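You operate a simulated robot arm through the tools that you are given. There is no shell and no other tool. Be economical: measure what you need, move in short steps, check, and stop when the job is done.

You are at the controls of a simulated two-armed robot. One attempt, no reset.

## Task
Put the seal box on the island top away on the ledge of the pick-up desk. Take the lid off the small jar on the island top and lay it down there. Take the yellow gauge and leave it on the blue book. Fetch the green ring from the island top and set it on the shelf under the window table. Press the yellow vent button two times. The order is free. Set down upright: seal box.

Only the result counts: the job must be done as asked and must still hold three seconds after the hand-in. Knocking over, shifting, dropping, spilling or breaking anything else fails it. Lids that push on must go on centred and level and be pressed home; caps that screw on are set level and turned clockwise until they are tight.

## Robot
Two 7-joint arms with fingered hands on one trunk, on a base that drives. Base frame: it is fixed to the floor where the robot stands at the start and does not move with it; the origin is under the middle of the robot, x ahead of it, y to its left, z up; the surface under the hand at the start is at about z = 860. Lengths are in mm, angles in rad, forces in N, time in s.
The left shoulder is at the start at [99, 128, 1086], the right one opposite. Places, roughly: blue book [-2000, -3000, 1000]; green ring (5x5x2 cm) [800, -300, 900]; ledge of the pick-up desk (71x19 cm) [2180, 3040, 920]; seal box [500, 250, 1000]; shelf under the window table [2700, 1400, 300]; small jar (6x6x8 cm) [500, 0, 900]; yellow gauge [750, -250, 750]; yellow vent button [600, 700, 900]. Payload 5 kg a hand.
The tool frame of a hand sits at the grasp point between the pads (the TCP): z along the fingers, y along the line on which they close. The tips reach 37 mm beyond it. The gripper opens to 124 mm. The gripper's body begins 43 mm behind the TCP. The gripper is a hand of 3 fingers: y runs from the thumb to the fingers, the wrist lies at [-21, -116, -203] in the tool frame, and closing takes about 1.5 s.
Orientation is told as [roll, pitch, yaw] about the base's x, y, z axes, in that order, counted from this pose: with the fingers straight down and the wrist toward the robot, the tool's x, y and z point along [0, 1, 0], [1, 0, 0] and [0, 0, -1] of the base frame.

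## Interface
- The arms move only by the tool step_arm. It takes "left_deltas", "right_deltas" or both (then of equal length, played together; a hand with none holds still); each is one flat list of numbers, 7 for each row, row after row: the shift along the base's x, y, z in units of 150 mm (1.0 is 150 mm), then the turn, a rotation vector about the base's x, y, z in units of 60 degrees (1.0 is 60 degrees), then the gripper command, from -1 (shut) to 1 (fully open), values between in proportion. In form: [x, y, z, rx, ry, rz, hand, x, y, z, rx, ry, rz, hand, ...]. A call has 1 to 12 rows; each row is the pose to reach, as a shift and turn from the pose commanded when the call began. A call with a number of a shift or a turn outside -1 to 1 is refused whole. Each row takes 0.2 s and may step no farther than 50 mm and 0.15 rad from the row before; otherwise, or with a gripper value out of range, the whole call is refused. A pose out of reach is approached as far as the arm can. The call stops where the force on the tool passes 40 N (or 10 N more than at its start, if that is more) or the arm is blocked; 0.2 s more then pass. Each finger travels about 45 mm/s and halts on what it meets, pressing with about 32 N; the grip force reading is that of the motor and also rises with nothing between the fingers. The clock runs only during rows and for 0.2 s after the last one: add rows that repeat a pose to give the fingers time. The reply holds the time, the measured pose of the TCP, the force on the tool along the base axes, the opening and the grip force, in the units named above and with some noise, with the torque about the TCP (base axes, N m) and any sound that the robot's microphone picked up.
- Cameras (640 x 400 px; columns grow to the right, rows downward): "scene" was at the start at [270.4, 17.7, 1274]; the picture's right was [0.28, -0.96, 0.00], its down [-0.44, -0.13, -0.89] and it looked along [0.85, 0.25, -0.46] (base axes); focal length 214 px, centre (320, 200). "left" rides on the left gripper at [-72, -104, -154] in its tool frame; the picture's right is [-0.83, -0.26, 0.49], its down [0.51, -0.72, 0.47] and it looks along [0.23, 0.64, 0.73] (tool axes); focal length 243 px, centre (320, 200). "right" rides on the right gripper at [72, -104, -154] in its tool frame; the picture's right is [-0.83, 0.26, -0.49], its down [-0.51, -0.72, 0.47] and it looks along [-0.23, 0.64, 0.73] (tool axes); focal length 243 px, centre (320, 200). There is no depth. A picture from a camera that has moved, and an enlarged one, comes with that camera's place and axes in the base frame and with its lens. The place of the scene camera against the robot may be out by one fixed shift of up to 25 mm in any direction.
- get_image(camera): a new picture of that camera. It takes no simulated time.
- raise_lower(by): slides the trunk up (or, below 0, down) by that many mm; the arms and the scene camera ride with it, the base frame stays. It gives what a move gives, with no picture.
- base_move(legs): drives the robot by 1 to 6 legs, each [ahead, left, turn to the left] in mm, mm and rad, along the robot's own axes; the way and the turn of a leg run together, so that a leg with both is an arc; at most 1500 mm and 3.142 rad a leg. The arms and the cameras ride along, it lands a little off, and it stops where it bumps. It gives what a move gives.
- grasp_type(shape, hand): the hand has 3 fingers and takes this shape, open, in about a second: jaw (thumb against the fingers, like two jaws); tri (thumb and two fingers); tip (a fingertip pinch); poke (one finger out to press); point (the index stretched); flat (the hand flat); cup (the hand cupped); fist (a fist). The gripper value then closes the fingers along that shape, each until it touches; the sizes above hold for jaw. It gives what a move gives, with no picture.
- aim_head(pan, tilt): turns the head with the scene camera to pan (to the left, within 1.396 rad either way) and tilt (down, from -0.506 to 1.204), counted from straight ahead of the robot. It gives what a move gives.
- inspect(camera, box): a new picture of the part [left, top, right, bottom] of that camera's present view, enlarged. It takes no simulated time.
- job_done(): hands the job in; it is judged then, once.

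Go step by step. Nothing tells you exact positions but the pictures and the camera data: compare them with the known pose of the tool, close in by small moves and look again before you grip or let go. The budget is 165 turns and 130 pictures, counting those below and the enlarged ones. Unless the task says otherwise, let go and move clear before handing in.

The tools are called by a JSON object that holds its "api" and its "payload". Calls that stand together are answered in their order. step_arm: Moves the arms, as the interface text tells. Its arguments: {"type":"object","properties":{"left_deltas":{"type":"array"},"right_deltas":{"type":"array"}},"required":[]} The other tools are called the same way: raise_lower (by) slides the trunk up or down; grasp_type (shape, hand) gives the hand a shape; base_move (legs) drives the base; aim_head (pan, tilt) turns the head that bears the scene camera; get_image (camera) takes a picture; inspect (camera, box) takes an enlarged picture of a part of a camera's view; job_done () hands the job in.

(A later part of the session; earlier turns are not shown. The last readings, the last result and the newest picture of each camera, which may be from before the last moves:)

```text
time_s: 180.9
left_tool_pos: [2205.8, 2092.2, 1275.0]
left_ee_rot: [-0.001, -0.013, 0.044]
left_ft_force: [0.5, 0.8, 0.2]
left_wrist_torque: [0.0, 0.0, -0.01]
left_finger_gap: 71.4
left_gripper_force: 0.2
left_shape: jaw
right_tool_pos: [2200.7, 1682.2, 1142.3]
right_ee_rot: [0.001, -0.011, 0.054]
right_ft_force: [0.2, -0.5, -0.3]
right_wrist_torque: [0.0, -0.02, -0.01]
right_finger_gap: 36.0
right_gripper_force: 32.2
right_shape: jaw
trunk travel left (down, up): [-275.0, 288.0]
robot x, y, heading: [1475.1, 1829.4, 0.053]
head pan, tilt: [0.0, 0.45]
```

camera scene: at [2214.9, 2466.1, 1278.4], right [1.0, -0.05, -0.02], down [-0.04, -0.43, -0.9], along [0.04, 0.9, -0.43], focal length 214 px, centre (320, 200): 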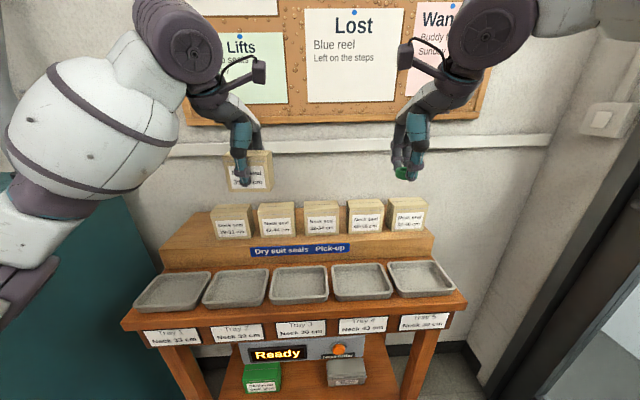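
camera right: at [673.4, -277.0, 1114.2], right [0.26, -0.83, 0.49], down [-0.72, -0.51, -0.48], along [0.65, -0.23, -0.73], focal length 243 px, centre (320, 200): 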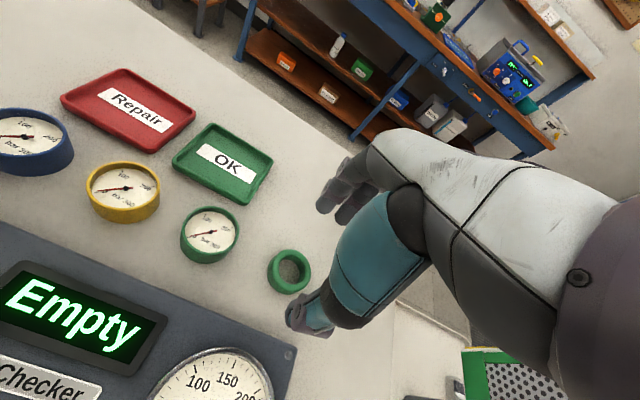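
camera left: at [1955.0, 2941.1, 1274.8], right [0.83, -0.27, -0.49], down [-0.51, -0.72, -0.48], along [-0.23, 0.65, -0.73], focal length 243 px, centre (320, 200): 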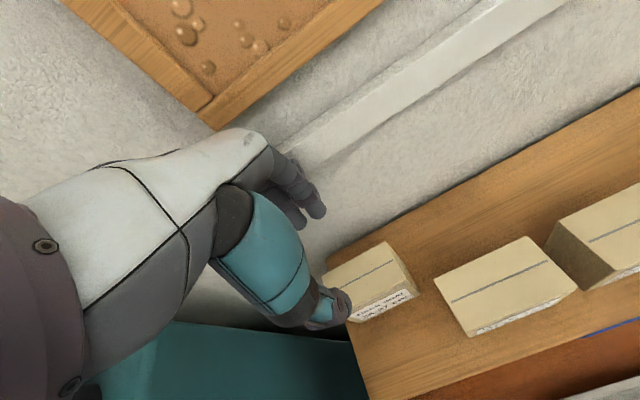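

Blocked briefly, then clear. The robot now faces the table at (1475,1829). I'll straighten up, lower the trunk and bring the right hand low in front of the shelf.

{"api": "base_move", "payload": {"legs": [[0, -60, -0.053]]}}

{"api": "raise_lower", "payload": {"by": -270}}

{"api": "step_arm", "payload": {"right_deltas": [0, 0, -0.2, 0, 0, 0, -1, 0, 0, -0.4, 0, 0, 0, -1, 0, 0, -0.6, 0, 0, 0, -1, 0, 0, -0.8, 0, 0, 0, -1, 0, 0, -1, 0, 0, 0, -1, 0, 0, -1, 0, 0, 0, -1]}}

{"api": "step_arm", "payload": {"right_deltas": [0, 0, -0.2, 0, 0, 0, -1, 0, 0, -0.4, 0, 0, 0, -1, 0, 0, -0.6, 0, 0, 0, -1, 0, 0, -0.8, 0, 0, 0, -1, 0, 0, -1, 0, 0, 0, -1, 0, 0, -1, 0, 0, 0, -1]}}

{"api": "step_arm", "payload": {"right_deltas": [0, 0, -0.2, 0, 0, 0, -1, 0, 0, -0.4, 0, 0, 0, -1, 0, 0, -0.6, 0, 0, 0, -1, 0, 0, -0.8, 0, 0, 0, -1, 0, 0, -0.85, 0, 0, 0, -1, 0, 0, -0.85, 0, 0, 0, -1]}}

{"api": "get_image", "payload": {"camera": "right"}}

```text
time_s: 182.1
left_tool_pos: [2219.1, 1993.7, 1275.1]
left_ee_rot: [-0.003, -0.012, -0.007]
left_ft_force: [0.2, -0.3, 0.7]
left_wrist_torque: [0.01, -0.01, 0.02]
left_finger_gap: 71.2
left_gripper_force: 0.1
left_shape: jaw
right_tool_pos: [2192.9, 1585.6, 1141.6]
right_ee_rot: [0.0, -0.009, -0.001]
right_ft_force: [0.1, 0.1, 0.3]
right_wrist_torque: [-0.04, 0.04, -0.01]
right_finger_gap: 36.3
right_gripper_force: 32.4
right_shape: jaw
trunk travel left (down, up): [-275.0, 288.0]
robot x, y, heading: [1480.1, 1768.4, 0.002]
head pan, tilt: [0.0, 0.45]
```

```text
time_s: 184.8
left_tool_pos: [2220.1, 1993.5, 1004.5]
left_ee_rot: [-0.004, -0.009, -0.009]
left_ft_force: [-0.6, 0.0, -0.1]
left_wrist_torque: [-0.01, -0.01, 0.0]
left_finger_gap: 71.3
left_gripper_force: 0.0
left_shape: jaw
right_tool_pos: [2193.0, 1584.0, 872.1]
right_ee_rot: [0.002, -0.01, 0.0]
right_ft_force: [0.4, 0.3, -0.5]
right_wrist_torque: [-0.02, 0.02, -0.02]
right_finger_gap: 36.3
right_gripper_force: 32.3
right_shape: jaw
trunk travel left (down, up): [-5.0, 558.0]
robot x, y, heading: [1479.1, 1770.0, 0.0]
head pan, tilt: [0.0, 0.45]
```

```text
time_s: 186.2
left_tool_pos: [2219.1, 1993.2, 1005.9]
left_ee_rot: [-0.004, -0.011, -0.009]
left_ft_force: [-0.4, 0.6, 0.0]
left_wrist_torque: [0.02, 0.01, 0.01]
left_finger_gap: 70.7
left_gripper_force: 0.0
left_shape: jaw
right_tool_pos: [2192.7, 1583.4, 722.5]
right_ee_rot: [0.002, -0.011, 0.0]
right_ft_force: [0.0, 0.3, -0.9]
right_wrist_torque: [-0.03, 0.03, -0.03]
right_finger_gap: 36.2
right_gripper_force: 32.2
right_shape: jaw
trunk travel left (down, up): [-5.0, 558.0]
robot x, y, heading: [1475.4, 1769.0, 0.001]
head pan, tilt: [0.0, 0.45]
```

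```text
time_s: 187.6
left_tool_pos: [2219.2, 1994.0, 1005.7]
left_ee_rot: [-0.004, -0.009, -0.009]
left_ft_force: [-0.1, -0.8, -0.2]
left_wrist_torque: [-0.01, -0.02, 0.01]
left_finger_gap: 70.8
left_gripper_force: 0.0
left_shape: jaw
right_tool_pos: [2193.0, 1581.2, 573.0]
right_ee_rot: [0.0, -0.011, 0.0]
right_ft_force: [0.0, -0.4, 0.3]
right_wrist_torque: [0.02, 0.05, 0.01]
right_finger_gap: 36.1
right_gripper_force: 32.0
right_shape: jaw
trunk travel left (down, up): [-5.0, 558.0]
robot x, y, heading: [1480.8, 1768.1, -0.001]
head pan, tilt: [0.0, 0.45]
```

```text
time_s: 189.0
left_tool_pos: [2220.2, 1993.7, 1004.7]
left_ee_rot: [-0.003, -0.011, -0.009]
left_ft_force: [-0.2, -0.3, 0.3]
left_wrist_torque: [0.03, 0.02, 0.0]
left_finger_gap: 71.3
left_gripper_force: 0.1
left_shape: jaw
right_tool_pos: [2193.0, 1584.3, 446.1]
right_ee_rot: [0.002, -0.009, 0.001]
right_ft_force: [-0.4, 0.0, -0.1]
right_wrist_torque: [0.0, 0.01, -0.01]
right_finger_gap: 35.9
right_gripper_force: 31.9
right_shape: jaw
trunk travel left (down, up): [-5.0, 558.0]
robot x, y, heading: [1477.9, 1770.8, -0.0]
head pan, tilt: [0.0, 0.45]
```

```text
23 pictures are left
camera right: at [2086.8, 1656.7, 598.0], right [0.26, -0.83, 0.49], down [-0.72, -0.51, -0.48], along [0.65, -0.23, -0.73], focal length 243 px, centre (320, 200)
```

right: 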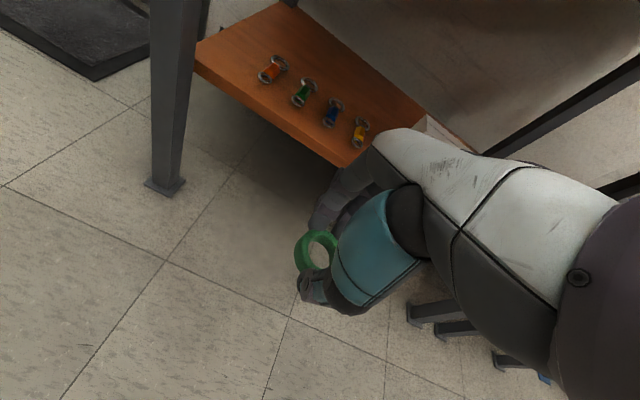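

The shelf's front edge and tools are in view. I'll pull the left hand back and up, then drive in so the ring comes over the shelf at about (2490,1485).

{"api": "step_arm", "payload": {"left_deltas": [-0.2, 0, 0.2, 0, 0, 0, 0.15, -0.4, 0.1, 0.4, 0, 0, 0, 0.15, -0.6, 0.2, 0.6, 0, 0, 0, 0.15, -0.7, 0.2, 0.8, 0, 0, 0, 0.15, -0.7, 0.2, 0.8, 0, 0, 0, 0.15]}}

{"api": "base_move", "payload": {"legs": [[0, -100, 0], [200, 0, 0]]}}

{"api": "get_image", "payload": {"camera": "right"}}

```text
time_s: 190.2
left_tool_pos: [2122.3, 2027.8, 1116.4]
left_ee_rot: [-0.005, -0.014, -0.01]
left_ft_force: [-0.3, -0.2, -0.7]
left_wrist_torque: [-0.03, -0.02, 0.01]
left_finger_gap: 71.3
left_gripper_force: 0.2
left_shape: jaw
left hand out of reach, approached as far as the arm can: row 4, 5
right_tool_pos: [2192.1, 1585.0, 444.3]
right_ee_rot: [0.001, -0.011, 0.0]
right_ft_force: [-0.1, -0.1, 0.3]
right_wrist_torque: [0.0, 0.01, -0.03]
right_finger_gap: 36.3
right_gripper_force: 32.4
right_shape: jaw
trunk travel left (down, up): [-5.0, 558.0]
robot x, y, heading: [1477.9, 1773.0, 0.001]
head pan, tilt: [0.0, 0.45]
```

```text
time_s: 193.0
left_tool_pos: [2311.1, 1924.9, 1121.6]
left_ee_rot: [-0.008, -0.022, -0.019]
left_ft_force: [0.0, 0.4, -1.0]
left_wrist_torque: [0.0, 0.01, -0.05]
left_finger_gap: 71.0
left_gripper_force: 0.0
left_shape: jaw
right_tool_pos: [2363.9, 1480.8, 439.4]
right_ee_rot: [0.004, 0.012, -0.003]
right_ft_force: [0.1, 0.4, -0.7]
right_wrist_torque: [0.03, -0.01, 0.01]
right_finger_gap: 35.8
right_gripper_force: 32.3
right_shape: jaw
trunk travel left (down, up): [-5.0, 558.0]
robot x, y, heading: [1673.5, 1672.0, -0.01]
head pan, tilt: [0.0, 0.45]
stopped in leg 2: the robot was blocked; the commanded pose is now the measured one
```

```text
22 pictures are left
camera right: at [2262.4, 1552.7, 596.4], right [0.27, -0.83, 0.49], down [-0.73, -0.51, -0.46], along [0.63, -0.23, -0.74], focal length 243 px, centre (320, 200)
```

right: 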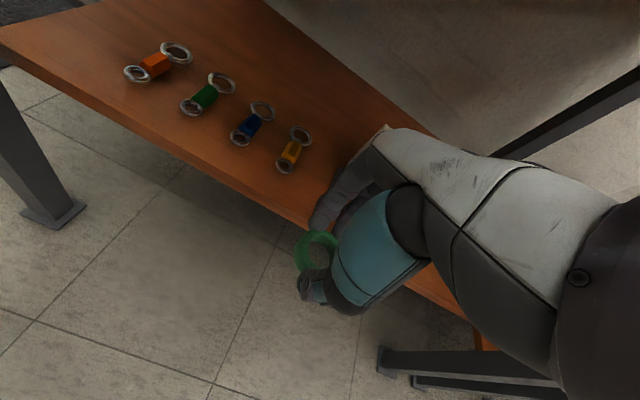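

Something on the right arm blocks at x≈2364. I'll look with the head camera.

{"api": "aim_head", "payload": {"pan": -0.25, "tilt": 0.6}}

{"api": "get_image", "payload": {"camera": "scene"}}

```text
time_s: 193.8
left_tool_pos: [2311.9, 1924.4, 1121.2]
left_ee_rot: [-0.007, -0.022, -0.02]
left_ft_force: [0.0, 0.1, -0.3]
left_wrist_torque: [0.02, -0.01, -0.03]
left_finger_gap: 71.4
left_gripper_force: 0.0
left_shape: jaw
right_tool_pos: [2364.9, 1480.8, 439.0]
right_ee_rot: [0.001, 0.017, 0.0]
right_ft_force: [-0.9, -0.4, 0.1]
right_wrist_torque: [-0.04, -0.02, 0.01]
right_finger_gap: 36.0
right_gripper_force: 32.1
right_shape: jaw
trunk travel left (down, up): [-5.0, 558.0]
robot x, y, heading: [1675.4, 1668.1, -0.007]
head pan, tilt: [-0.25, 0.6]
```

```text
21 pictures are left
camera scene: at [2024.4, 1638.2, 977.5], right [-0.25, -0.97, 0.0], down [-0.54, 0.14, -0.83], along [0.8, -0.21, -0.56], focal length 214 px, centre (320, 200)
```

scene: 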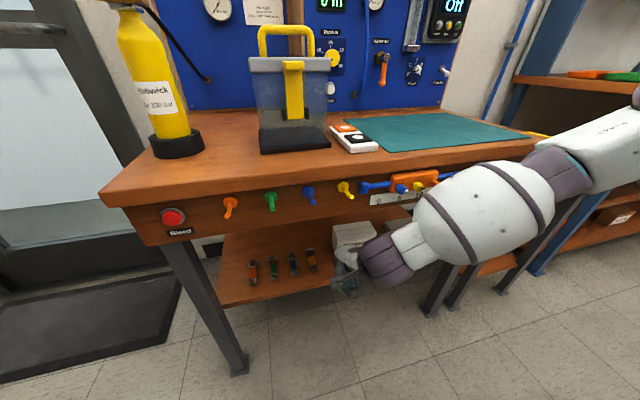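

The right elbow is bulging against the table's apron. I'll back off, extend the arm so it runs straighter, then look again.

{"api": "base_move", "payload": {"legs": [[-180, 0, 0.007]]}}

{"api": "step_arm", "payload": {"right_deltas": [0.2, 0, 0, 0, 0, 0, -1, 0.4, 0, 0, 0, 0, 0, -1, 0.6, 0, 0, 0, 0, 0, -1, 0.8, 0, 0, 0, 0, 0, -1, 1, 0, 0, 0, 0, 0, -1, 1, 0, 0, 0, 0, 0, -1]}}

{"api": "step_arm", "payload": {"right_deltas": [0.1, 0, -0.1, 0, 0, 0, -1, 0.2, 0, -0.15, 0, -0.015, 0, -1, 0.2, 0, -0.15, 0, -0.015, 0, -1]}}

{"api": "get_image", "payload": {"camera": "scene"}}

```text
time_s: 195.3
left_tool_pos: [2138.4, 1934.5, 1117.6]
left_ee_rot: [-0.007, -0.017, -0.005]
left_ft_force: [-0.6, 0.9, 1.0]
left_wrist_torque: [0.01, -0.02, 0.0]
left_finger_gap: 71.2
left_gripper_force: 0.1
left_shape: jaw
right_tool_pos: [2197.1, 1490.9, 436.1]
right_ee_rot: [0.005, 0.02, 0.014]
right_ft_force: [-0.5, 0.8, -0.1]
right_wrist_torque: [0.01, -0.01, -0.01]
right_finger_gap: 35.8
right_gripper_force: 31.8
right_shape: jaw
trunk travel left (down, up): [-5.0, 558.0]
robot x, y, heading: [1500.2, 1668.6, 0.008]
head pan, tilt: [-0.25, 0.6]
```

```text
time_s: 196.7
left_tool_pos: [2139.1, 1933.5, 1117.3]
left_ee_rot: [-0.008, -0.015, -0.003]
left_ft_force: [-0.3, -0.1, -0.4]
left_wrist_torque: [0.01, 0.01, 0.0]
left_finger_gap: 71.1
left_gripper_force: 0.0
left_shape: jaw
right_tool_pos: [2346.6, 1491.8, 435.5]
right_ee_rot: [0.004, 0.019, 0.013]
right_ft_force: [-0.3, 0.5, -0.6]
right_wrist_torque: [0.02, -0.03, 0.0]
right_finger_gap: 35.8
right_gripper_force: 31.4
right_shape: jaw
trunk travel left (down, up): [-5.0, 558.0]
robot x, y, heading: [1501.1, 1672.3, 0.009]
head pan, tilt: [-0.25, 0.6]
```

```text
time_s: 197.5
left_tool_pos: [2139.0, 1934.5, 1117.9]
left_ee_rot: [-0.007, -0.016, -0.003]
left_ft_force: [0.5, -0.6, 0.4]
left_wrist_torque: [-0.01, 0.03, -0.02]
left_finger_gap: 71.2
left_gripper_force: 0.0
left_shape: jaw
right_tool_pos: [2378.1, 1491.5, 415.1]
right_ee_rot: [0.003, 0.005, 0.014]
right_ft_force: [-0.5, 0.8, -0.5]
right_wrist_torque: [0.01, 0.0, -0.02]
right_finger_gap: 35.8
right_gripper_force: 32.0
right_shape: jaw
trunk travel left (down, up): [-5.0, 558.0]
robot x, y, heading: [1497.7, 1672.2, 0.008]
head pan, tilt: [-0.25, 0.6]
```

```text
20 pictures are left
camera scene: at [1856.0, 1643.2, 975.1], right [-0.24, -0.97, 0.0], down [-0.55, 0.14, -0.83], along [0.8, -0.2, -0.56], focal length 214 px, centre (320, 200)
```

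scene: 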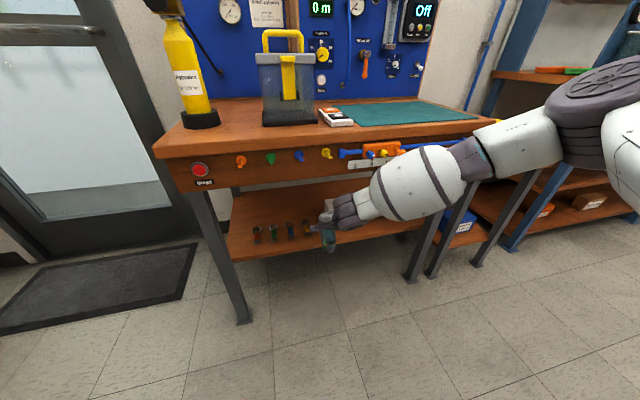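

The arm is straighter and the apron items are intact. Extending farther with the arm itself.

{"api": "step_arm", "payload": {"right_deltas": [0.15, 0, 0, 0, 0, 0, -1, 0.3, 0, 0, 0, 0, 0, -1, 0.45, -0.05, 0, 0, 0, 0, -1, 0.6, -0.1, 0, 0, 0, 0, -1, 0.6, -0.1, 0, 0, 0, 0, -1]}}

{"api": "get_image", "payload": {"camera": "right"}}

```text
time_s: 198.7
left_tool_pos: [2126.1, 1927.5, 1125.1]
left_ee_rot: [-0.005, -0.027, -0.009]
left_ft_force: [0.1, -0.1, -0.7]
left_wrist_torque: [0.0, 0.0, 0.02]
left_finger_gap: 71.0
left_gripper_force: 0.1
left_shape: jaw
right_tool_pos: [2448.4, 1470.6, 413.8]
right_ee_rot: [0.003, 0.012, 0.019]
right_ft_force: [0.9, -0.9, 0.1]
right_wrist_torque: [0.01, -0.02, -0.02]
right_finger_gap: 35.8
right_gripper_force: 31.9
right_shape: jaw
trunk travel left (down, up): [-5.0, 558.0]
robot x, y, heading: [1500.6, 1672.8, 0.001]
head pan, tilt: [-0.25, 0.6]
```

```text
19 pictures are left
camera right: at [2344.2, 1540.0, 569.0], right [0.28, -0.83, 0.49], down [-0.72, -0.52, -0.46], along [0.64, -0.22, -0.74], focal length 243 px, centre (320, 200)
```

right: 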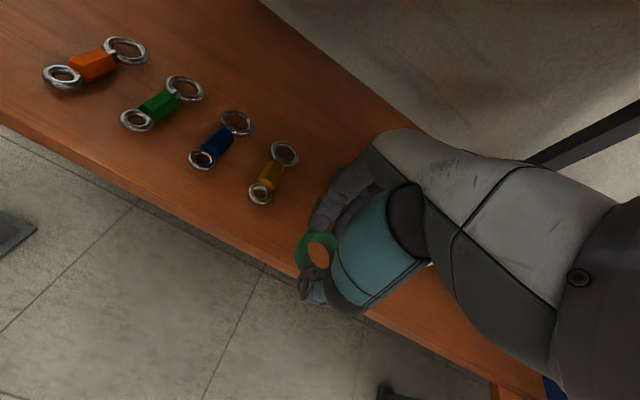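

The ring is nearly over the shelf (front edge x≈2443), but the forearm is tight at the apron. Tilting the hand 25° (fingers forward) will bring the wrist lower and farther back, so I'll do that and advance.

{"api": "step_arm", "payload": {"right_deltas": [-0.2, 0, 0.1, 0, -0.13, 0, -1, -0.2, 0, 0.1, 0, -0.26, 0, -1, -0.15, 0, 0.1, 0, -0.39, 0, -1, 0, 0, 0.05, 0, -0.42, 0, -1, 0.15, 0, 0.05, 0, -0.42, 0, -1, 0.25, 0, 0.05, 0, -0.42, 0, -1, 0.25, 0, 0.05, 0, -0.42, 0, -1]}}

{"api": "get_image", "payload": {"camera": "right"}}

```text
time_s: 200.3
left_tool_pos: [2137.9, 1935.1, 1116.9]
left_ee_rot: [-0.005, -0.017, -0.003]
left_ft_force: [0.7, 0.2, 0.6]
left_wrist_torque: [-0.03, 0.0, -0.01]
left_finger_gap: 71.1
left_gripper_force: 0.0
left_shape: jaw
right_tool_pos: [2503.1, 1475.0, 421.2]
right_ee_rot: [-0.003, -0.437, 0.017]
right_ft_force: [-0.1, 0.9, -0.4]
right_wrist_torque: [0.02, 0.0, 0.0]
right_finger_gap: 36.0
right_gripper_force: 32.4
right_shape: jaw
trunk travel left (down, up): [-5.0, 558.0]
robot x, y, heading: [1497.7, 1672.9, 0.003]
head pan, tilt: [-0.25, 0.6]
```

```text
18 pictures are left
camera right: at [2342.8, 1545.5, 515.1], right [0.04, -0.83, 0.56], down [-0.45, -0.52, -0.73], along [0.89, -0.22, -0.39], focal length 243 px, centre (320, 200)
```

right: 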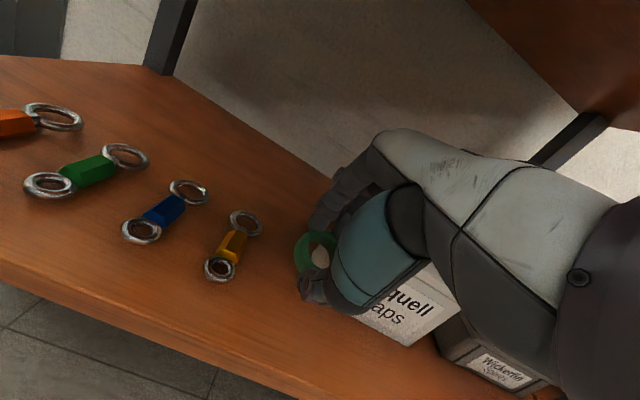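

The way is free now. I'll shift slightly back, to (2478,1483), clear of the box and the tool, and lower to contact.

{"api": "step_arm", "payload": {"right_deltas": [-0.167, 0.053, 0, 0, 0, 0, -1, -0.167, 0.053, -0.15, 0, 0, 0, -1, -0.167, 0.053, -0.27, 0, 0, 0, -1, -0.167, 0.053, -0.31, 0, 0, 0, -1, -0.167, 0.053, -0.35, 0, 0, 0, -1, -0.167, 0.053, -0.38, 0, 0, 0, -1, -0.167, 0.053, -0.41, 0, 0, 0, -1, -0.167, 0.053, -0.44, 0, 0, 0, -1, -0.167, 0.053, -0.47, 0, 0, 0, -1]}}

{"api": "get_image", "payload": {"camera": "right"}}

```text
time_s: 201.8
left_tool_pos: [2137.8, 1933.6, 1117.7]
left_ee_rot: [-0.007, -0.018, -0.002]
left_ft_force: [0.0, -0.8, 0.1]
left_wrist_torque: [0.02, 0.0, 0.0]
left_finger_gap: 71.2
left_gripper_force: 0.1
left_shape: jaw
right_tool_pos: [2482.9, 1486.8, 370.8]
right_ee_rot: [-0.001, -0.449, 0.013]
right_ft_force: [-3.4, 0.7, 22.4]
right_wrist_torque: [0.13, 0.38, 0.05]
right_finger_gap: 39.1
right_gripper_force: 31.9
right_shape: jaw
trunk travel left (down, up): [-5.0, 558.0]
robot x, y, heading: [1498.1, 1671.2, 0.007]
head pan, tilt: [-0.25, 0.6]
stopped in row 7 (right hand): the force on the tool passed its limit at 41 N (the readings are from after the stop); the commanded pose is now the measured one
```

```text
17 pictures are left
camera right: at [2321.4, 1556.9, 463.5], right [0.03, -0.83, 0.56], down [-0.44, -0.51, -0.74], along [0.9, -0.22, -0.38], focal length 243 px, centre (320, 200)
```

right: 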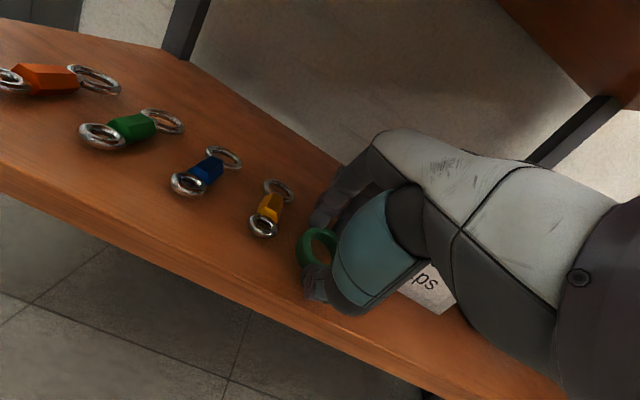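

Contact made. Opening a little and withdrawing along the finger axis.

{"api": "step_arm", "payload": {"right_deltas": [0, 0, 0.01, 0, 0, 0, -1, 0, 0, 0.01, 0, 0, 0, -0.3, 0, 0, 0.01, 0, 0, 0, -0.05, 0, 0, 0.01, 0, 0, 0, -0.05, 0, 0, 0.01, 0, 0, 0, -0.05, 0, 0, 0.01, 0, 0, 0, -0.05, -0.05, 0, 0.12, 0, 0, 0, -0.05, -0.12, 0, 0.27, 0, 0, 0, -0.05, -0.19, 0, 0.42, 0, 0, 0, -0.05, -0.4, 0, 0.5, 0, 0, 0, -0.05, -0.7, 0, 0.5, 0, 0, 0, -0.05]}}

{"api": "get_image", "payload": {"camera": "right"}}

```text
time_s: 204.2
left_tool_pos: [2139.2, 1933.1, 1117.3]
left_ee_rot: [-0.009, -0.015, -0.003]
left_ft_force: [-0.5, -0.4, -0.3]
left_wrist_torque: [0.01, -0.05, -0.02]
left_finger_gap: 71.1
left_gripper_force: 0.0
left_shape: jaw
right_tool_pos: [2374.9, 1483.3, 440.0]
right_ee_rot: [-0.001, -0.443, 0.015]
right_ft_force: [-0.4, -0.1, 1.0]
right_wrist_torque: [-0.03, 0.03, 0.01]
right_finger_gap: 58.8
right_gripper_force: 0.1
right_shape: jaw
trunk travel left (down, up): [-5.0, 558.0]
robot x, y, heading: [1498.6, 1669.8, 0.004]
head pan, tilt: [-0.25, 0.6]
```

```text
16 pictures are left
camera right: at [2214.4, 1553.8, 534.5], right [0.04, -0.83, 0.56], down [-0.44, -0.51, -0.73], along [0.9, -0.22, -0.39], focal length 243 px, centre (320, 200)
```

right: 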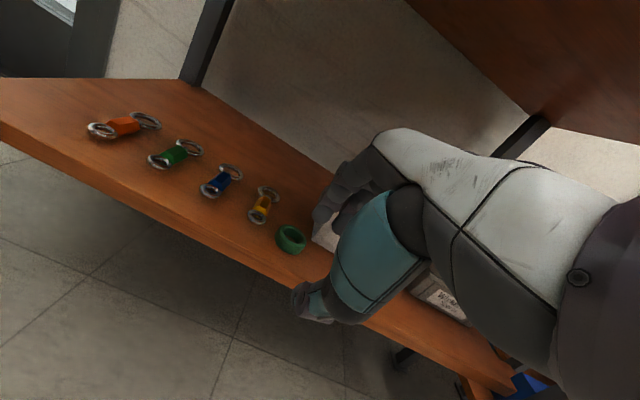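

The ring lies flat on the shelf. I'll back away, raise the trunk and right hand, and return to the island for the gauge.

{"api": "base_move", "payload": {"legs": [[-250, 0, 0]]}}

{"api": "raise_lower", "payload": {"by": 270}}

{"api": "step_arm", "payload": {"right_deltas": [-0.2, 0, 0.2, 0, 0.14, 0, 0.2, -0.4, 0, 0.4, 0, 0.28, 0, 0.2, -0.6, 0, 0.6, 0, 0.42, 0, 0.2, -0.7, 0, 0.8, 0, 0.42, 0, 0.2, -0.8, 0, 1, 0, 0.42, 0, 0.2]}}

{"api": "step_arm", "payload": {"right_deltas": [0, 0, 0.25, 0, 0, 0, 0.2, 0, 0, 0.5, 0, 0, 0, 0.2, 0, 0, 0.75, 0, 0, 0, 0.2, 0, 0, 1, 0, 0, 0, 0.2, 0, 0, 1, 0, 0, 0, 0.2]}}

{"api": "step_arm", "payload": {"right_deltas": [0, 0, 0.25, 0, 0, 0, 0.2, 0, 0, 0.5, 0, 0, 0, 0.2, 0, 0, 0.6, 0, 0, 0, 0.2, 0, 0, 0.6, 0, 0, 0, 0.2]}}

{"api": "base_move", "payload": {"legs": [[0, -280, 0], [-1500, 0, 0], [-100, 0, 0], [0, -1000, 0], [0, -540, 0], [250, 0, 0]]}}

```text
time_s: 206.0
left_tool_pos: [1889.8, 1931.2, 1117.5]
left_ee_rot: [-0.007, -0.019, -0.007]
left_ft_force: [-0.9, 1.1, 0.1]
left_wrist_torque: [0.02, -0.01, 0.05]
left_finger_gap: 71.1
left_gripper_force: 0.0
left_shape: jaw
right_tool_pos: [2127.4, 1480.0, 440.7]
right_ee_rot: [-0.003, -0.44, 0.011]
right_ft_force: [-0.1, 0.1, -0.1]
right_wrist_torque: [-0.05, 0.0, 0.01]
right_finger_gap: 58.8
right_gripper_force: 0.1
right_shape: jaw
trunk travel left (down, up): [-5.0, 558.0]
robot x, y, heading: [1248.5, 1666.9, 0.005]
head pan, tilt: [-0.25, 0.6]
```

```text
time_s: 208.8
left_tool_pos: [1891.0, 1929.6, 1386.4]
left_ee_rot: [-0.005, -0.015, -0.007]
left_ft_force: [0.2, 0.0, 0.2]
left_wrist_torque: [-0.02, 0.04, 0.0]
left_finger_gap: 71.3
left_gripper_force: 0.1
left_shape: jaw
right_tool_pos: [2126.3, 1480.6, 707.7]
right_ee_rot: [-0.001, -0.441, 0.012]
right_ft_force: [0.7, 0.8, 0.9]
right_wrist_torque: [0.02, 0.03, -0.01]
right_finger_gap: 58.6
right_gripper_force: 0.1
right_shape: jaw
trunk travel left (down, up): [-275.0, 288.0]
robot x, y, heading: [1248.8, 1668.4, -0.001]
head pan, tilt: [-0.25, 0.6]
```

```text
time_s: 210.0
left_tool_pos: [1890.2, 1931.6, 1388.9]
left_ee_rot: [-0.007, -0.018, -0.007]
left_ft_force: [-0.3, 0.1, 0.1]
left_wrist_torque: [0.0, -0.01, -0.02]
left_finger_gap: 70.9
left_gripper_force: 0.1
left_shape: jaw
right_tool_pos: [2004.2, 1484.1, 860.1]
right_ee_rot: [0.004, -0.003, 0.01]
right_ft_force: [0.0, -0.3, -0.7]
right_wrist_torque: [-0.02, -0.02, -0.01]
right_finger_gap: 74.2
right_gripper_force: 0.1
right_shape: jaw
trunk travel left (down, up): [-275.0, 288.0]
robot x, y, heading: [1249.4, 1667.6, 0.006]
head pan, tilt: [-0.25, 0.6]
```

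```text
time_s: 211.2
left_tool_pos: [1891.8, 1929.9, 1386.7]
left_ee_rot: [-0.006, -0.016, -0.006]
left_ft_force: [0.6, -0.1, -0.6]
left_wrist_torque: [-0.01, 0.01, 0.01]
left_finger_gap: 71.3
left_gripper_force: 0.0
left_shape: jaw
right_tool_pos: [2007.1, 1481.0, 1012.9]
right_ee_rot: [0.004, -0.001, 0.011]
right_ft_force: [-0.1, -0.6, -0.4]
right_wrist_torque: [0.01, 0.01, -0.01]
right_finger_gap: 74.3
right_gripper_force: 0.0
right_shape: jaw
trunk travel left (down, up): [-275.0, 288.0]
robot x, y, heading: [1249.3, 1667.4, 0.003]
head pan, tilt: [-0.25, 0.6]
```

```text
time_s: 212.2
left_tool_pos: [1890.4, 1931.3, 1386.9]
left_ee_rot: [-0.006, -0.016, -0.009]
left_ft_force: [-0.6, -0.4, -0.1]
left_wrist_torque: [0.02, 0.01, 0.02]
left_finger_gap: 70.9
left_gripper_force: 0.1
left_shape: jaw
right_tool_pos: [2007.3, 1478.9, 1102.0]
right_ee_rot: [0.005, -0.003, 0.011]
right_ft_force: [-0.6, 0.6, -0.5]
right_wrist_torque: [0.0, 0.01, 0.01]
right_finger_gap: 74.2
right_gripper_force: 0.1
right_shape: jaw
trunk travel left (down, up): [-275.0, 288.0]
robot x, y, heading: [1249.5, 1670.4, 0.007]
head pan, tilt: [-0.25, 0.6]
```

```text
time_s: 237.7
left_tool_pos: [477.0, 117.3, 1387.4]
left_ee_rot: [-0.006, -0.019, -0.061]
left_ft_force: [-0.2, 0.6, -0.4]
left_wrist_torque: [0.0, -0.01, -0.01]
left_finger_gap: 71.0
left_gripper_force: 0.1
left_shape: jaw
right_tool_pos: [568.9, -339.1, 1102.9]
right_ee_rot: [0.003, -0.004, -0.043]
right_ft_force: [-0.2, 0.2, -0.5]
right_wrist_torque: [0.02, -0.01, 0.0]
right_finger_gap: 74.2
right_gripper_force: 0.0
right_shape: jaw
trunk travel left (down, up): [-275.0, 288.0]
robot x, y, heading: [-176.2, -110.9, -0.051]
head pan, tilt: [-0.25, 0.6]
```

Back at the island. A short advance, then bring the right hand near the yellow gauge.

{"api": "base_move", "payload": {"legs": [[125, 0, 0.051]]}}

{"api": "step_arm", "payload": {"right_deltas": [0, 0.2, 0, 0, 0, 0, 0.16, 0.1, 0.4, -0.1, 0, 0, 0, 0.16, 0.2, 0.6, -0.2, 0, 0, 0, 0.16, 0.3, 0.8, -0.3, 0, 0, 0, 0.16, 0.4, 0.95, -0.4, 0, 0, 0, 0.16, 0.4, 0.95, -0.5, 0, 0, 0, 0.16, 0.4, 0.95, -0.5, 0, 0, 0, 0.16]}}

{"api": "get_image", "payload": {"camera": "right"}}

```text
time_s: 239.0
left_tool_pos: [590.5, 146.7, 1389.4]
left_ee_rot: [-0.006, -0.018, -0.01]
left_ft_force: [0.5, 0.2, 0.3]
left_wrist_torque: [-0.03, -0.02, 0.0]
left_finger_gap: 71.0
left_gripper_force: 0.0
left_shape: jaw
right_tool_pos: [705.6, -304.2, 1103.4]
right_ee_rot: [0.005, -0.002, 0.009]
right_ft_force: [-0.2, -0.4, 0.3]
right_wrist_torque: [-0.02, -0.06, 0.01]
right_finger_gap: 74.3
right_gripper_force: 0.0
right_shape: jaw
trunk travel left (down, up): [-275.0, 288.0]
robot x, y, heading: [-47.7, -112.2, -0.0]
head pan, tilt: [-0.25, 0.6]
```

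```text
time_s: 240.6
left_tool_pos: [592.3, 146.5, 1388.2]
left_ee_rot: [-0.006, -0.018, -0.01]
left_ft_force: [0.1, 0.4, 0.1]
left_wrist_torque: [0.02, -0.03, 0.04]
left_finger_gap: 71.3
left_gripper_force: 0.1
left_shape: jaw
right_tool_pos: [766.8, -163.1, 1026.3]
right_ee_rot: [0.003, -0.003, 0.007]
right_ft_force: [0.2, 0.1, 1.1]
right_wrist_torque: [-0.02, -0.01, 0.02]
right_finger_gap: 72.6
right_gripper_force: 0.3
right_shape: jaw
trunk travel left (down, up): [-275.0, 288.0]
robot x, y, heading: [-48.4, -115.9, 0.002]
head pan, tilt: [-0.25, 0.6]
```

```text
15 pictures are left
camera right: at [661.2, -93.1, 1181.2], right [0.27, -0.83, 0.49], down [-0.72, -0.51, -0.48], along [0.65, -0.22, -0.73], focal length 243 px, centre (320, 200)
```

right: 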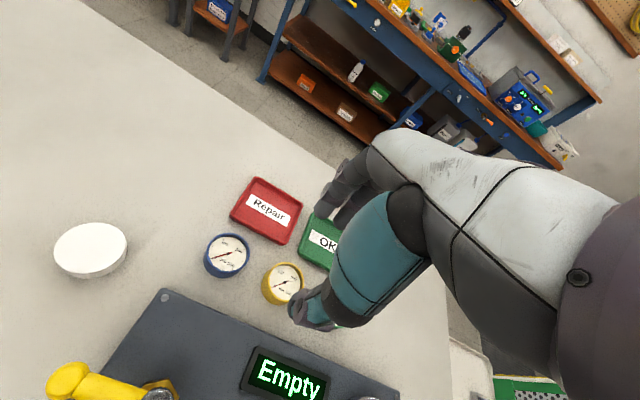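

The gauge shows at about (771,-177). Moving over it and lower for a check.

{"api": "step_arm", "payload": {"right_deltas": [0.03, -0.05, -0.1, 0, 0, 0, 0.16, 0.03, -0.09, -0.25, 0, 0, 0, 0.16, 0.03, -0.09, -0.4, 0, 0, 0, 0.16, 0.03, -0.09, -0.4, 0, 0, 0, 0.16]}}

{"api": "inspect", "payload": {"camera": "right", "box": [210, 170, 390, 350]}}

```text
time_s: 241.6
left_tool_pos: [591.5, 147.6, 1387.5]
left_ee_rot: [-0.006, -0.018, -0.011]
left_ft_force: [0.2, 0.5, -0.2]
left_wrist_torque: [0.01, 0.03, -0.02]
left_finger_gap: 71.2
left_gripper_force: 0.0
left_shape: jaw
right_tool_pos: [772.0, -175.5, 967.1]
right_ee_rot: [0.003, -0.003, 0.01]
right_ft_force: [0.1, -0.1, -0.1]
right_wrist_torque: [0.01, -0.01, 0.02]
right_finger_gap: 72.2
right_gripper_force: 0.0
right_shape: jaw
trunk travel left (down, up): [-275.0, 288.0]
robot x, y, heading: [-47.8, -115.3, -0.004]
head pan, tilt: [-0.25, 0.6]
```

```text
2.22 times, centred on (300, 260) of right
camera zoom: at [665.9, -103.9, 1120.9], right [0.27, -0.83, 0.49], down [-0.72, -0.51, -0.48], along [0.65, -0.22, -0.73], focal length 539 px, centre (364, 67)
```

zoom: 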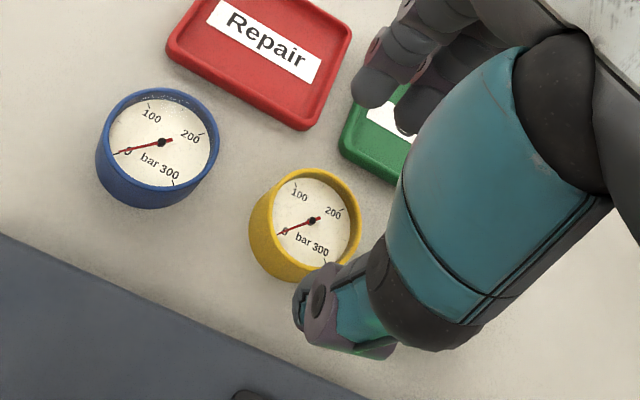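

The gauge is exactly under the hand. Narrowing the opening slightly to spare the trays, then descending, gripping and lifting.

{"api": "step_arm", "payload": {"right_deltas": [-0.01, 0, 0, 0, 0, 0, 0.07, -0.01, 0, -0.2, 0, 0, 0, 0.07, -0.01, 0, -0.35, 0, 0, 0, 0.07, -0.01, 0, -0.425, 0, 0, 0, 0.07, -0.01, 0, -0.425, 0, 0, 0, -0.5, -0.01, 0, -0.425, 0, 0, 0, -1, -0.01, 0, -0.425, 0, 0, 0, -1, -0.01, 0, -0.425, 0, 0, 0, -1, -0.01, 0, -0.2, 0, 0, 0, -1, -0.01, 0, 0.1, 0, 0, 0, -1, -0.01, 0, 0.4, 0, 0, 0, -1, -0.01, 0, 0.7, 0, 0, 0, -1]}}

{"api": "get_image", "payload": {"camera": "right"}}

```text
time_s: 244.2
left_tool_pos: [591.8, 147.1, 1387.3]
left_ee_rot: [-0.006, -0.017, -0.011]
left_ft_force: [0.1, 0.0, -0.3]
left_wrist_torque: [-0.02, -0.02, 0.03]
left_finger_gap: 71.3
left_gripper_force: 0.0
left_shape: jaw
right_tool_pos: [766.8, -174.7, 1074.9]
right_ee_rot: [0.003, -0.003, 0.009]
right_ft_force: [-0.4, 0.1, -1.2]
right_wrist_torque: [0.01, 0.02, -0.04]
right_finger_gap: 41.2
right_gripper_force: 31.8
right_shape: jaw
trunk travel left (down, up): [-275.0, 288.0]
robot x, y, heading: [-49.7, -112.8, 0.003]
head pan, tilt: [-0.25, 0.6]
```

```text
13 pictures are left
camera right: at [661.6, -103.2, 1229.4], right [0.27, -0.83, 0.49], down [-0.72, -0.51, -0.47], along [0.64, -0.22, -0.73], focal length 243 px, centre (320, 200)
```

right: 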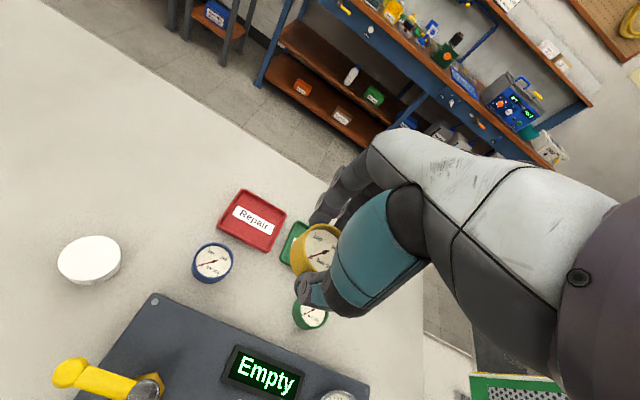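

The gauge is held and its neighbours are undisturbed. I'll pull the arm in, back away and turn toward the blue book.

{"api": "step_arm", "payload": {"right_deltas": [-0.25, 0, 0.15, 0, 0, 0, -1, -0.5, -0.1, 0.3, 0, 0, 0, -1, -0.7, -0.2, 0.4, 0, 0, 0, -1, -0.7, -0.2, 0.4, 0, 0, 0, -1]}}

{"api": "base_move", "payload": {"legs": [[-700, 0, 0], [0, 0, -1.97]]}}

{"api": "aim_head", "payload": {"pan": 0.0, "tilt": 0.35}}

{"api": "get_image", "payload": {"camera": "scene"}}

```text
time_s: 245.2
left_tool_pos: [593.9, 147.7, 1387.1]
left_ee_rot: [-0.007, -0.014, -0.009]
left_ft_force: [-0.3, 0.2, -0.1]
left_wrist_torque: [-0.02, 0.04, 0.01]
left_finger_gap: 71.0
left_gripper_force: 0.0
left_shape: jaw
right_tool_pos: [664.5, -204.1, 1134.0]
right_ee_rot: [0.004, -0.002, 0.007]
right_ft_force: [0.0, 0.6, -1.2]
right_wrist_torque: [0.0, 0.02, -0.02]
right_finger_gap: 41.0
right_gripper_force: 31.9
right_shape: jaw
trunk travel left (down, up): [-275.0, 288.0]
robot x, y, heading: [-48.9, -111.9, -0.002]
head pan, tilt: [-0.25, 0.6]
```

```text
time_s: 253.7
left_tool_pos: [-751.6, -803.6, 1388.2]
left_ee_rot: [-0.007, -0.018, -1.969]
left_ft_force: [0.2, 0.2, 0.7]
left_wrist_torque: [-0.01, -0.02, 0.04]
left_finger_gap: 70.8
left_gripper_force: 0.0
left_shape: jaw
right_tool_pos: [-1104.5, -737.3, 1135.3]
right_ee_rot: [0.004, -0.002, -1.951]
right_ft_force: [-0.2, -0.5, -1.2]
right_wrist_torque: [-0.01, 0.01, 0.02]
right_finger_gap: 40.7
right_gripper_force: 31.9
right_shape: jaw
trunk travel left (down, up): [-275.0, 288.0]
robot x, y, heading: [-749.0, -113.9, -1.96]
head pan, tilt: [-0.25, 0.6]
```

```text
time_s: 254.5
left_tool_pos: [-752.7, -804.7, 1387.3]
left_ee_rot: [-0.008, -0.017, -1.967]
left_ft_force: [-0.1, 0.7, -0.3]
left_wrist_torque: [-0.01, -0.02, -0.02]
left_finger_gap: 71.2
left_gripper_force: 0.1
left_shape: jaw
right_tool_pos: [-1106.0, -735.9, 1135.4]
right_ee_rot: [0.003, -0.002, -1.95]
right_ft_force: [-0.7, -0.1, -0.6]
right_wrist_torque: [-0.03, -0.03, 0.01]
right_finger_gap: 41.2
right_gripper_force: 31.4
right_shape: jaw
trunk travel left (down, up): [-275.0, 288.0]
robot x, y, heading: [-751.3, -110.5, -1.96]
head pan, tilt: [0.0, 0.351]
```

```text
12 pictures are left
camera scene: at [-847.5, -370.9, 1285.7], right [-0.93, 0.38, 0.0], down [0.13, 0.32, -0.94], along [-0.35, -0.87, -0.34], focal length 214 px, centre (320, 200)
```

scene: 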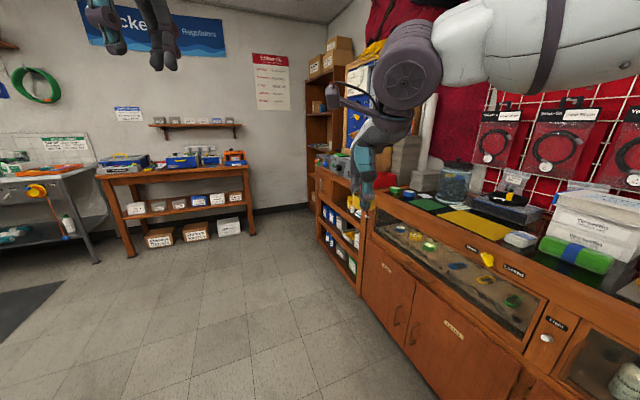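

The book should project near (325,145), by the tall shelf. Enlarging there.

{"api": "inspect", "payload": {"camera": "scene", "box": [270, 100, 410, 220]}}

```text
3.33 times, centred on (340, 160) of scene
camera zoom: at [-847.5, -370.9, 1285.7], right [-0.93, 0.38, 0.0], down [0.13, 0.32, -0.94], along [-0.35, -0.87, -0.34], focal length 715 px, centre (253, 333)
```

zoom: 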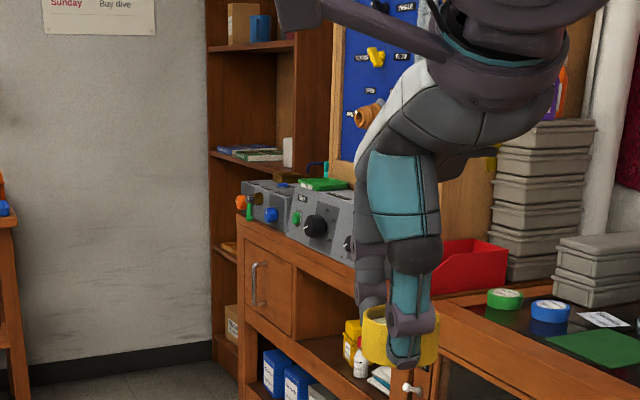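

The blue book lies in the tall bookcase behind the counter (facing +x). I'll drive nearer for a look.

{"api": "base_move", "payload": {"legs": [[850, 250, 0], [850, 250, 0]]}}

{"api": "aim_head", "payload": {"pan": -0.35, "tilt": 0.3}}

{"api": "get_image", "payload": {"camera": "scene"}}

```text
time_s: 263.4
left_tool_pos: [-903.7, -2550.4, 1389.0]
left_ee_rot: [-0.008, -0.018, -1.969]
left_ft_force: [-0.1, -0.1, 0.7]
left_wrist_torque: [-0.02, 0.01, -0.03]
left_finger_gap: 70.9
left_gripper_force: 0.0
left_shape: jaw
right_tool_pos: [-1257.3, -2483.2, 1136.8]
right_ee_rot: [0.004, -0.003, -1.948]
right_ft_force: [0.0, 0.5, -1.1]
right_wrist_torque: [0.02, -0.01, -0.01]
right_finger_gap: 40.6
right_gripper_force: 32.0
right_shape: jaw
trunk travel left (down, up): [-275.0, 288.0]
robot x, y, heading: [-904.0, -1860.5, -1.954]
head pan, tilt: [0.0, 0.351]
```

```text
time_s: 264.2
left_tool_pos: [-903.3, -2551.5, 1386.6]
left_ee_rot: [-0.007, -0.016, -1.968]
left_ft_force: [-1.2, -0.2, -0.3]
left_wrist_torque: [0.0, 0.05, -0.01]
left_finger_gap: 71.1
left_gripper_force: 0.0
left_shape: jaw
right_tool_pos: [-1257.0, -2484.9, 1134.4]
right_ee_rot: [0.005, -0.002, -1.95]
right_ft_force: [-0.4, -0.5, -0.2]
right_wrist_torque: [-0.03, 0.03, -0.01]
right_finger_gap: 40.5
right_gripper_force: 31.8
right_shape: jaw
trunk travel left (down, up): [-275.0, 288.0]
robot x, y, heading: [-900.4, -1859.7, -1.956]
head pan, tilt: [-0.351, 0.3]
```

```text
10 pictures are left
camera scene: at [-1027.4, -2101.6, 1290.5], right [-0.74, 0.67, 0.0], down [0.2, 0.22, -0.96], along [-0.64, -0.71, -0.3], focal length 214 px, centre (320, 200)
```

scene: 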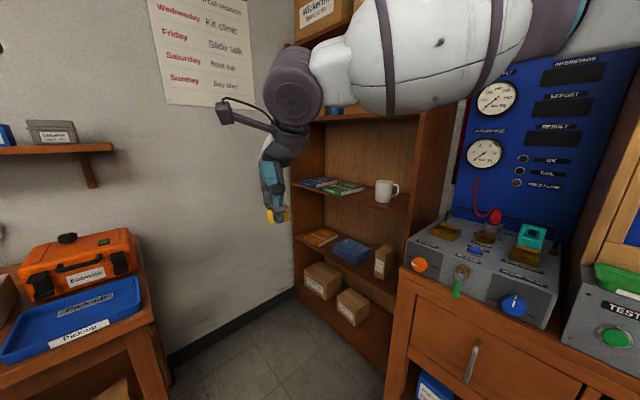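

{"api": "inspect", "payload": {"camera": "scene", "box": [280, 150, 420, 230]}}

```text
4.57 times, centred on (350, 190) of scene
camera zoom: at [-1027.4, -2101.6, 1290.5], right [-0.74, 0.67, 0.0], down [0.2, 0.22, -0.96], along [-0.64, -0.71, -0.3], focal length 980 px, centre (183, 246)
```

zoom: 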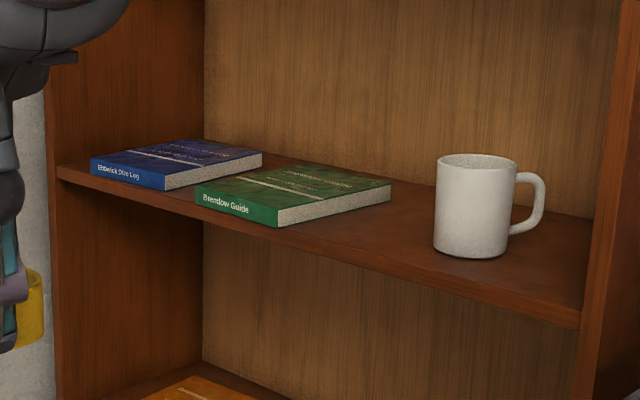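

The blue book lies on a shelf at about (-1862,-3030), top z≈1015, 195×130 mm, with the next shelf some 350 mm above. I'll raise the trunk and drive to face it diagonally, stopping short.

{"api": "raise_lower", "payload": {"by": 130}}

{"api": "base_move", "payload": {"legs": [[500, -30, 0], [0, 0, -0.4]]}}

{"api": "step_arm", "payload": {"right_deltas": [0, 0, -0.1, 0.1, -0.1, 0, -1, 0, 0, -0.25, 0.18, -0.18, 0, -1, 0, 0, -0.45, 0.236, -0.236, 0, -1, 0, 0, -0.65, 0.236, -0.236, 0, -1, 0, 0, -0.85, 0.236, -0.236, 0, -1, 0, 0, -1, 0.236, -0.236, 0, -1]}}

```text
time_s: 265.8
left_tool_pos: [-904.5, -2552.6, 1517.5]
left_ee_rot: [-0.008, -0.014, -1.969]
left_ft_force: [-0.4, 0.1, 0.2]
left_wrist_torque: [0.02, 0.01, 0.01]
left_finger_gap: 71.3
left_gripper_force: 0.1
left_shape: jaw
right_tool_pos: [-1258.1, -2484.7, 1264.8]
right_ee_rot: [0.003, -0.001, -1.949]
right_ft_force: [0.0, 0.0, -0.5]
right_wrist_torque: [0.01, 0.0, -0.02]
right_finger_gap: 40.6
right_gripper_force: 32.1
right_shape: jaw
trunk travel left (down, up): [-405.0, 158.0]
robot x, y, heading: [-907.2, -1858.8, -1.959]
head pan, tilt: [-0.351, 0.3]
```

```text
time_s: 269.9
left_tool_pos: [-1378.1, -2942.3, 1518.3]
left_ee_rot: [-0.008, -0.019, -2.359]
left_ft_force: [0.0, 0.2, -0.8]
left_wrist_torque: [-0.03, 0.03, -0.03]
left_finger_gap: 71.1
left_gripper_force: 0.0
left_shape: jaw
right_tool_pos: [-1678.9, -2746.1, 1264.2]
right_ee_rot: [0.003, -0.003, -2.342]
right_ft_force: [0.7, 1.2, -1.0]
right_wrist_torque: [-0.01, -0.02, -0.04]
right_finger_gap: 40.8
right_gripper_force: 32.2
right_shape: jaw
trunk travel left (down, up): [-405.0, 158.0]
robot x, y, heading: [-1114.0, -2304.7, -2.354]
head pan, tilt: [-0.351, 0.3]
```

```text
time_s: 271.3
left_tool_pos: [-1379.6, -2942.5, 1517.6]
left_ee_rot: [-0.007, -0.016, -2.359]
left_ft_force: [-0.9, -0.2, -0.2]
left_wrist_torque: [-0.01, 0.0, -0.04]
left_finger_gap: 71.2
left_gripper_force: 0.0
left_shape: jaw
right_tool_pos: [-1679.7, -2745.4, 1115.7]
right_ee_rot: [0.009, 0.347, -2.342]
right_ft_force: [-0.9, 0.8, -0.7]
right_wrist_torque: [-0.01, 0.0, 0.03]
right_finger_gap: 40.5
right_gripper_force: 32.3
right_shape: jaw
trunk travel left (down, up): [-405.0, 158.0]
robot x, y, heading: [-1108.7, -2301.1, -2.347]
head pan, tilt: [-0.351, 0.3]
```

I tilted the wrong way; reversing so the fingers lean forward, at z≈1095 for travel.

{"api": "step_arm", "payload": {"right_deltas": [0, 0, 0, -0.099, 0.099, 0, -1, 0, 0, 0, -0.198, 0.198, 0, -1, 0, 0, 0, -0.297, 0.297, 0, -1, 0, 0, 0, -0.396, 0.396, 0, -1, 0, 0, -0.05, -0.495, 0.495, 0, -1, 0, 0, -0.13, -0.495, 0.495, 0, -1]}}

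{"api": "get_image", "payload": {"camera": "right"}}

```text
time_s: 272.7
left_tool_pos: [-1379.3, -2944.0, 1517.7]
left_ee_rot: [-0.007, -0.015, -2.36]
left_ft_force: [-1.7, 0.9, 0.3]
left_wrist_torque: [0.03, 0.0, 0.01]
left_finger_gap: 70.9
left_gripper_force: 0.1
left_shape: jaw
right_tool_pos: [-1679.3, -2745.3, 1095.4]
right_ee_rot: [0.0, -0.387, -2.342]
right_ft_force: [-0.5, 0.7, -1.5]
right_wrist_torque: [0.03, -0.02, 0.01]
right_finger_gap: 40.2
right_gripper_force: 32.3
right_shape: jaw
trunk travel left (down, up): [-405.0, 158.0]
robot x, y, heading: [-1112.0, -2304.2, -2.351]
head pan, tilt: [-0.351, 0.3]
```

```text
8 pictures are left
camera right: at [-1520.1, -2686.2, 1198.4], right [-0.63, 0.54, 0.56], down [-0.02, 0.71, -0.71], along [-0.77, -0.46, -0.44], focal length 243 px, centre (320, 200)
```

right: 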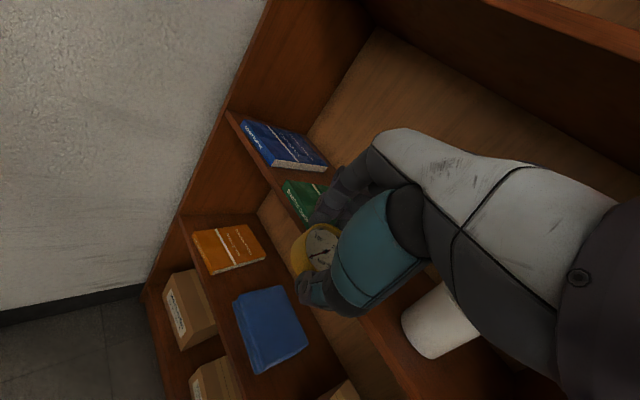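

The "Dive Log" is the blue book, centre about (-1865,-3035). I'll shift left, drive 200 mm forward and check.

{"api": "step_arm", "payload": {"right_deltas": [0.13, -0.13, 0, 0, 0, 0, -1, 0.26, -0.26, 0, 0, 0, 0, -1, 0.4, -0.4, 0, 0, 0, 0, -1, 0.4, -0.4, 0, 0, 0, 0, -1]}}

{"api": "base_move", "payload": {"legs": [[200, 0, 0]]}}

{"api": "get_image", "payload": {"camera": "right"}}

```text
time_s: 273.7
left_tool_pos: [-1377.5, -2942.3, 1517.8]
left_ee_rot: [-0.007, -0.017, -2.359]
left_ft_force: [1.3, 0.3, -0.5]
left_wrist_torque: [-0.01, 0.02, -0.03]
left_finger_gap: 71.0
left_gripper_force: 0.1
left_shape: jaw
right_tool_pos: [-1618.7, -2805.9, 1096.1]
right_ee_rot: [-0.001, -0.387, -2.341]
right_ft_force: [-0.4, -0.8, -2.0]
right_wrist_torque: [0.01, -0.03, 0.03]
right_finger_gap: 40.3
right_gripper_force: 31.7
right_shape: jaw
trunk travel left (down, up): [-405.0, 158.0]
robot x, y, heading: [-1110.9, -2298.3, -2.354]
head pan, tilt: [-0.351, 0.3]
```

```text
time_s: 274.9
left_tool_pos: [-1446.3, -3009.3, 1519.9]
left_ee_rot: [-0.01, -0.022, -2.37]
left_ft_force: [0.0, 0.5, -0.4]
left_wrist_torque: [0.01, 0.03, -0.01]
left_finger_gap: 71.0
left_gripper_force: 0.0
left_shape: jaw
right_tool_pos: [-1685.2, -2868.8, 1097.2]
right_ee_rot: [-0.01, -0.386, -2.348]
right_ft_force: [0.4, -0.5, -0.4]
right_wrist_torque: [0.02, 0.0, 0.02]
right_finger_gap: 40.1
right_gripper_force: 32.0
right_shape: jaw
trunk travel left (down, up): [-405.0, 158.0]
robot x, y, heading: [-1184.6, -2379.2, -2.36]
head pan, tilt: [-0.351, 0.3]
stopped in leg 1: the robot was blocked; the commanded pose is now the measured one
```

```text
7 pictures are left
camera right: at [-1523.4, -2810.4, 1200.0], right [-0.63, 0.54, 0.56], down [-0.02, 0.71, -0.7], along [-0.78, -0.45, -0.43], focal length 243 px, centre (320, 200)
```

right: 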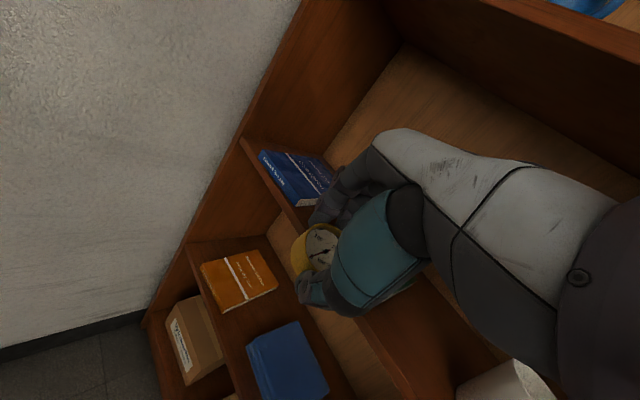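

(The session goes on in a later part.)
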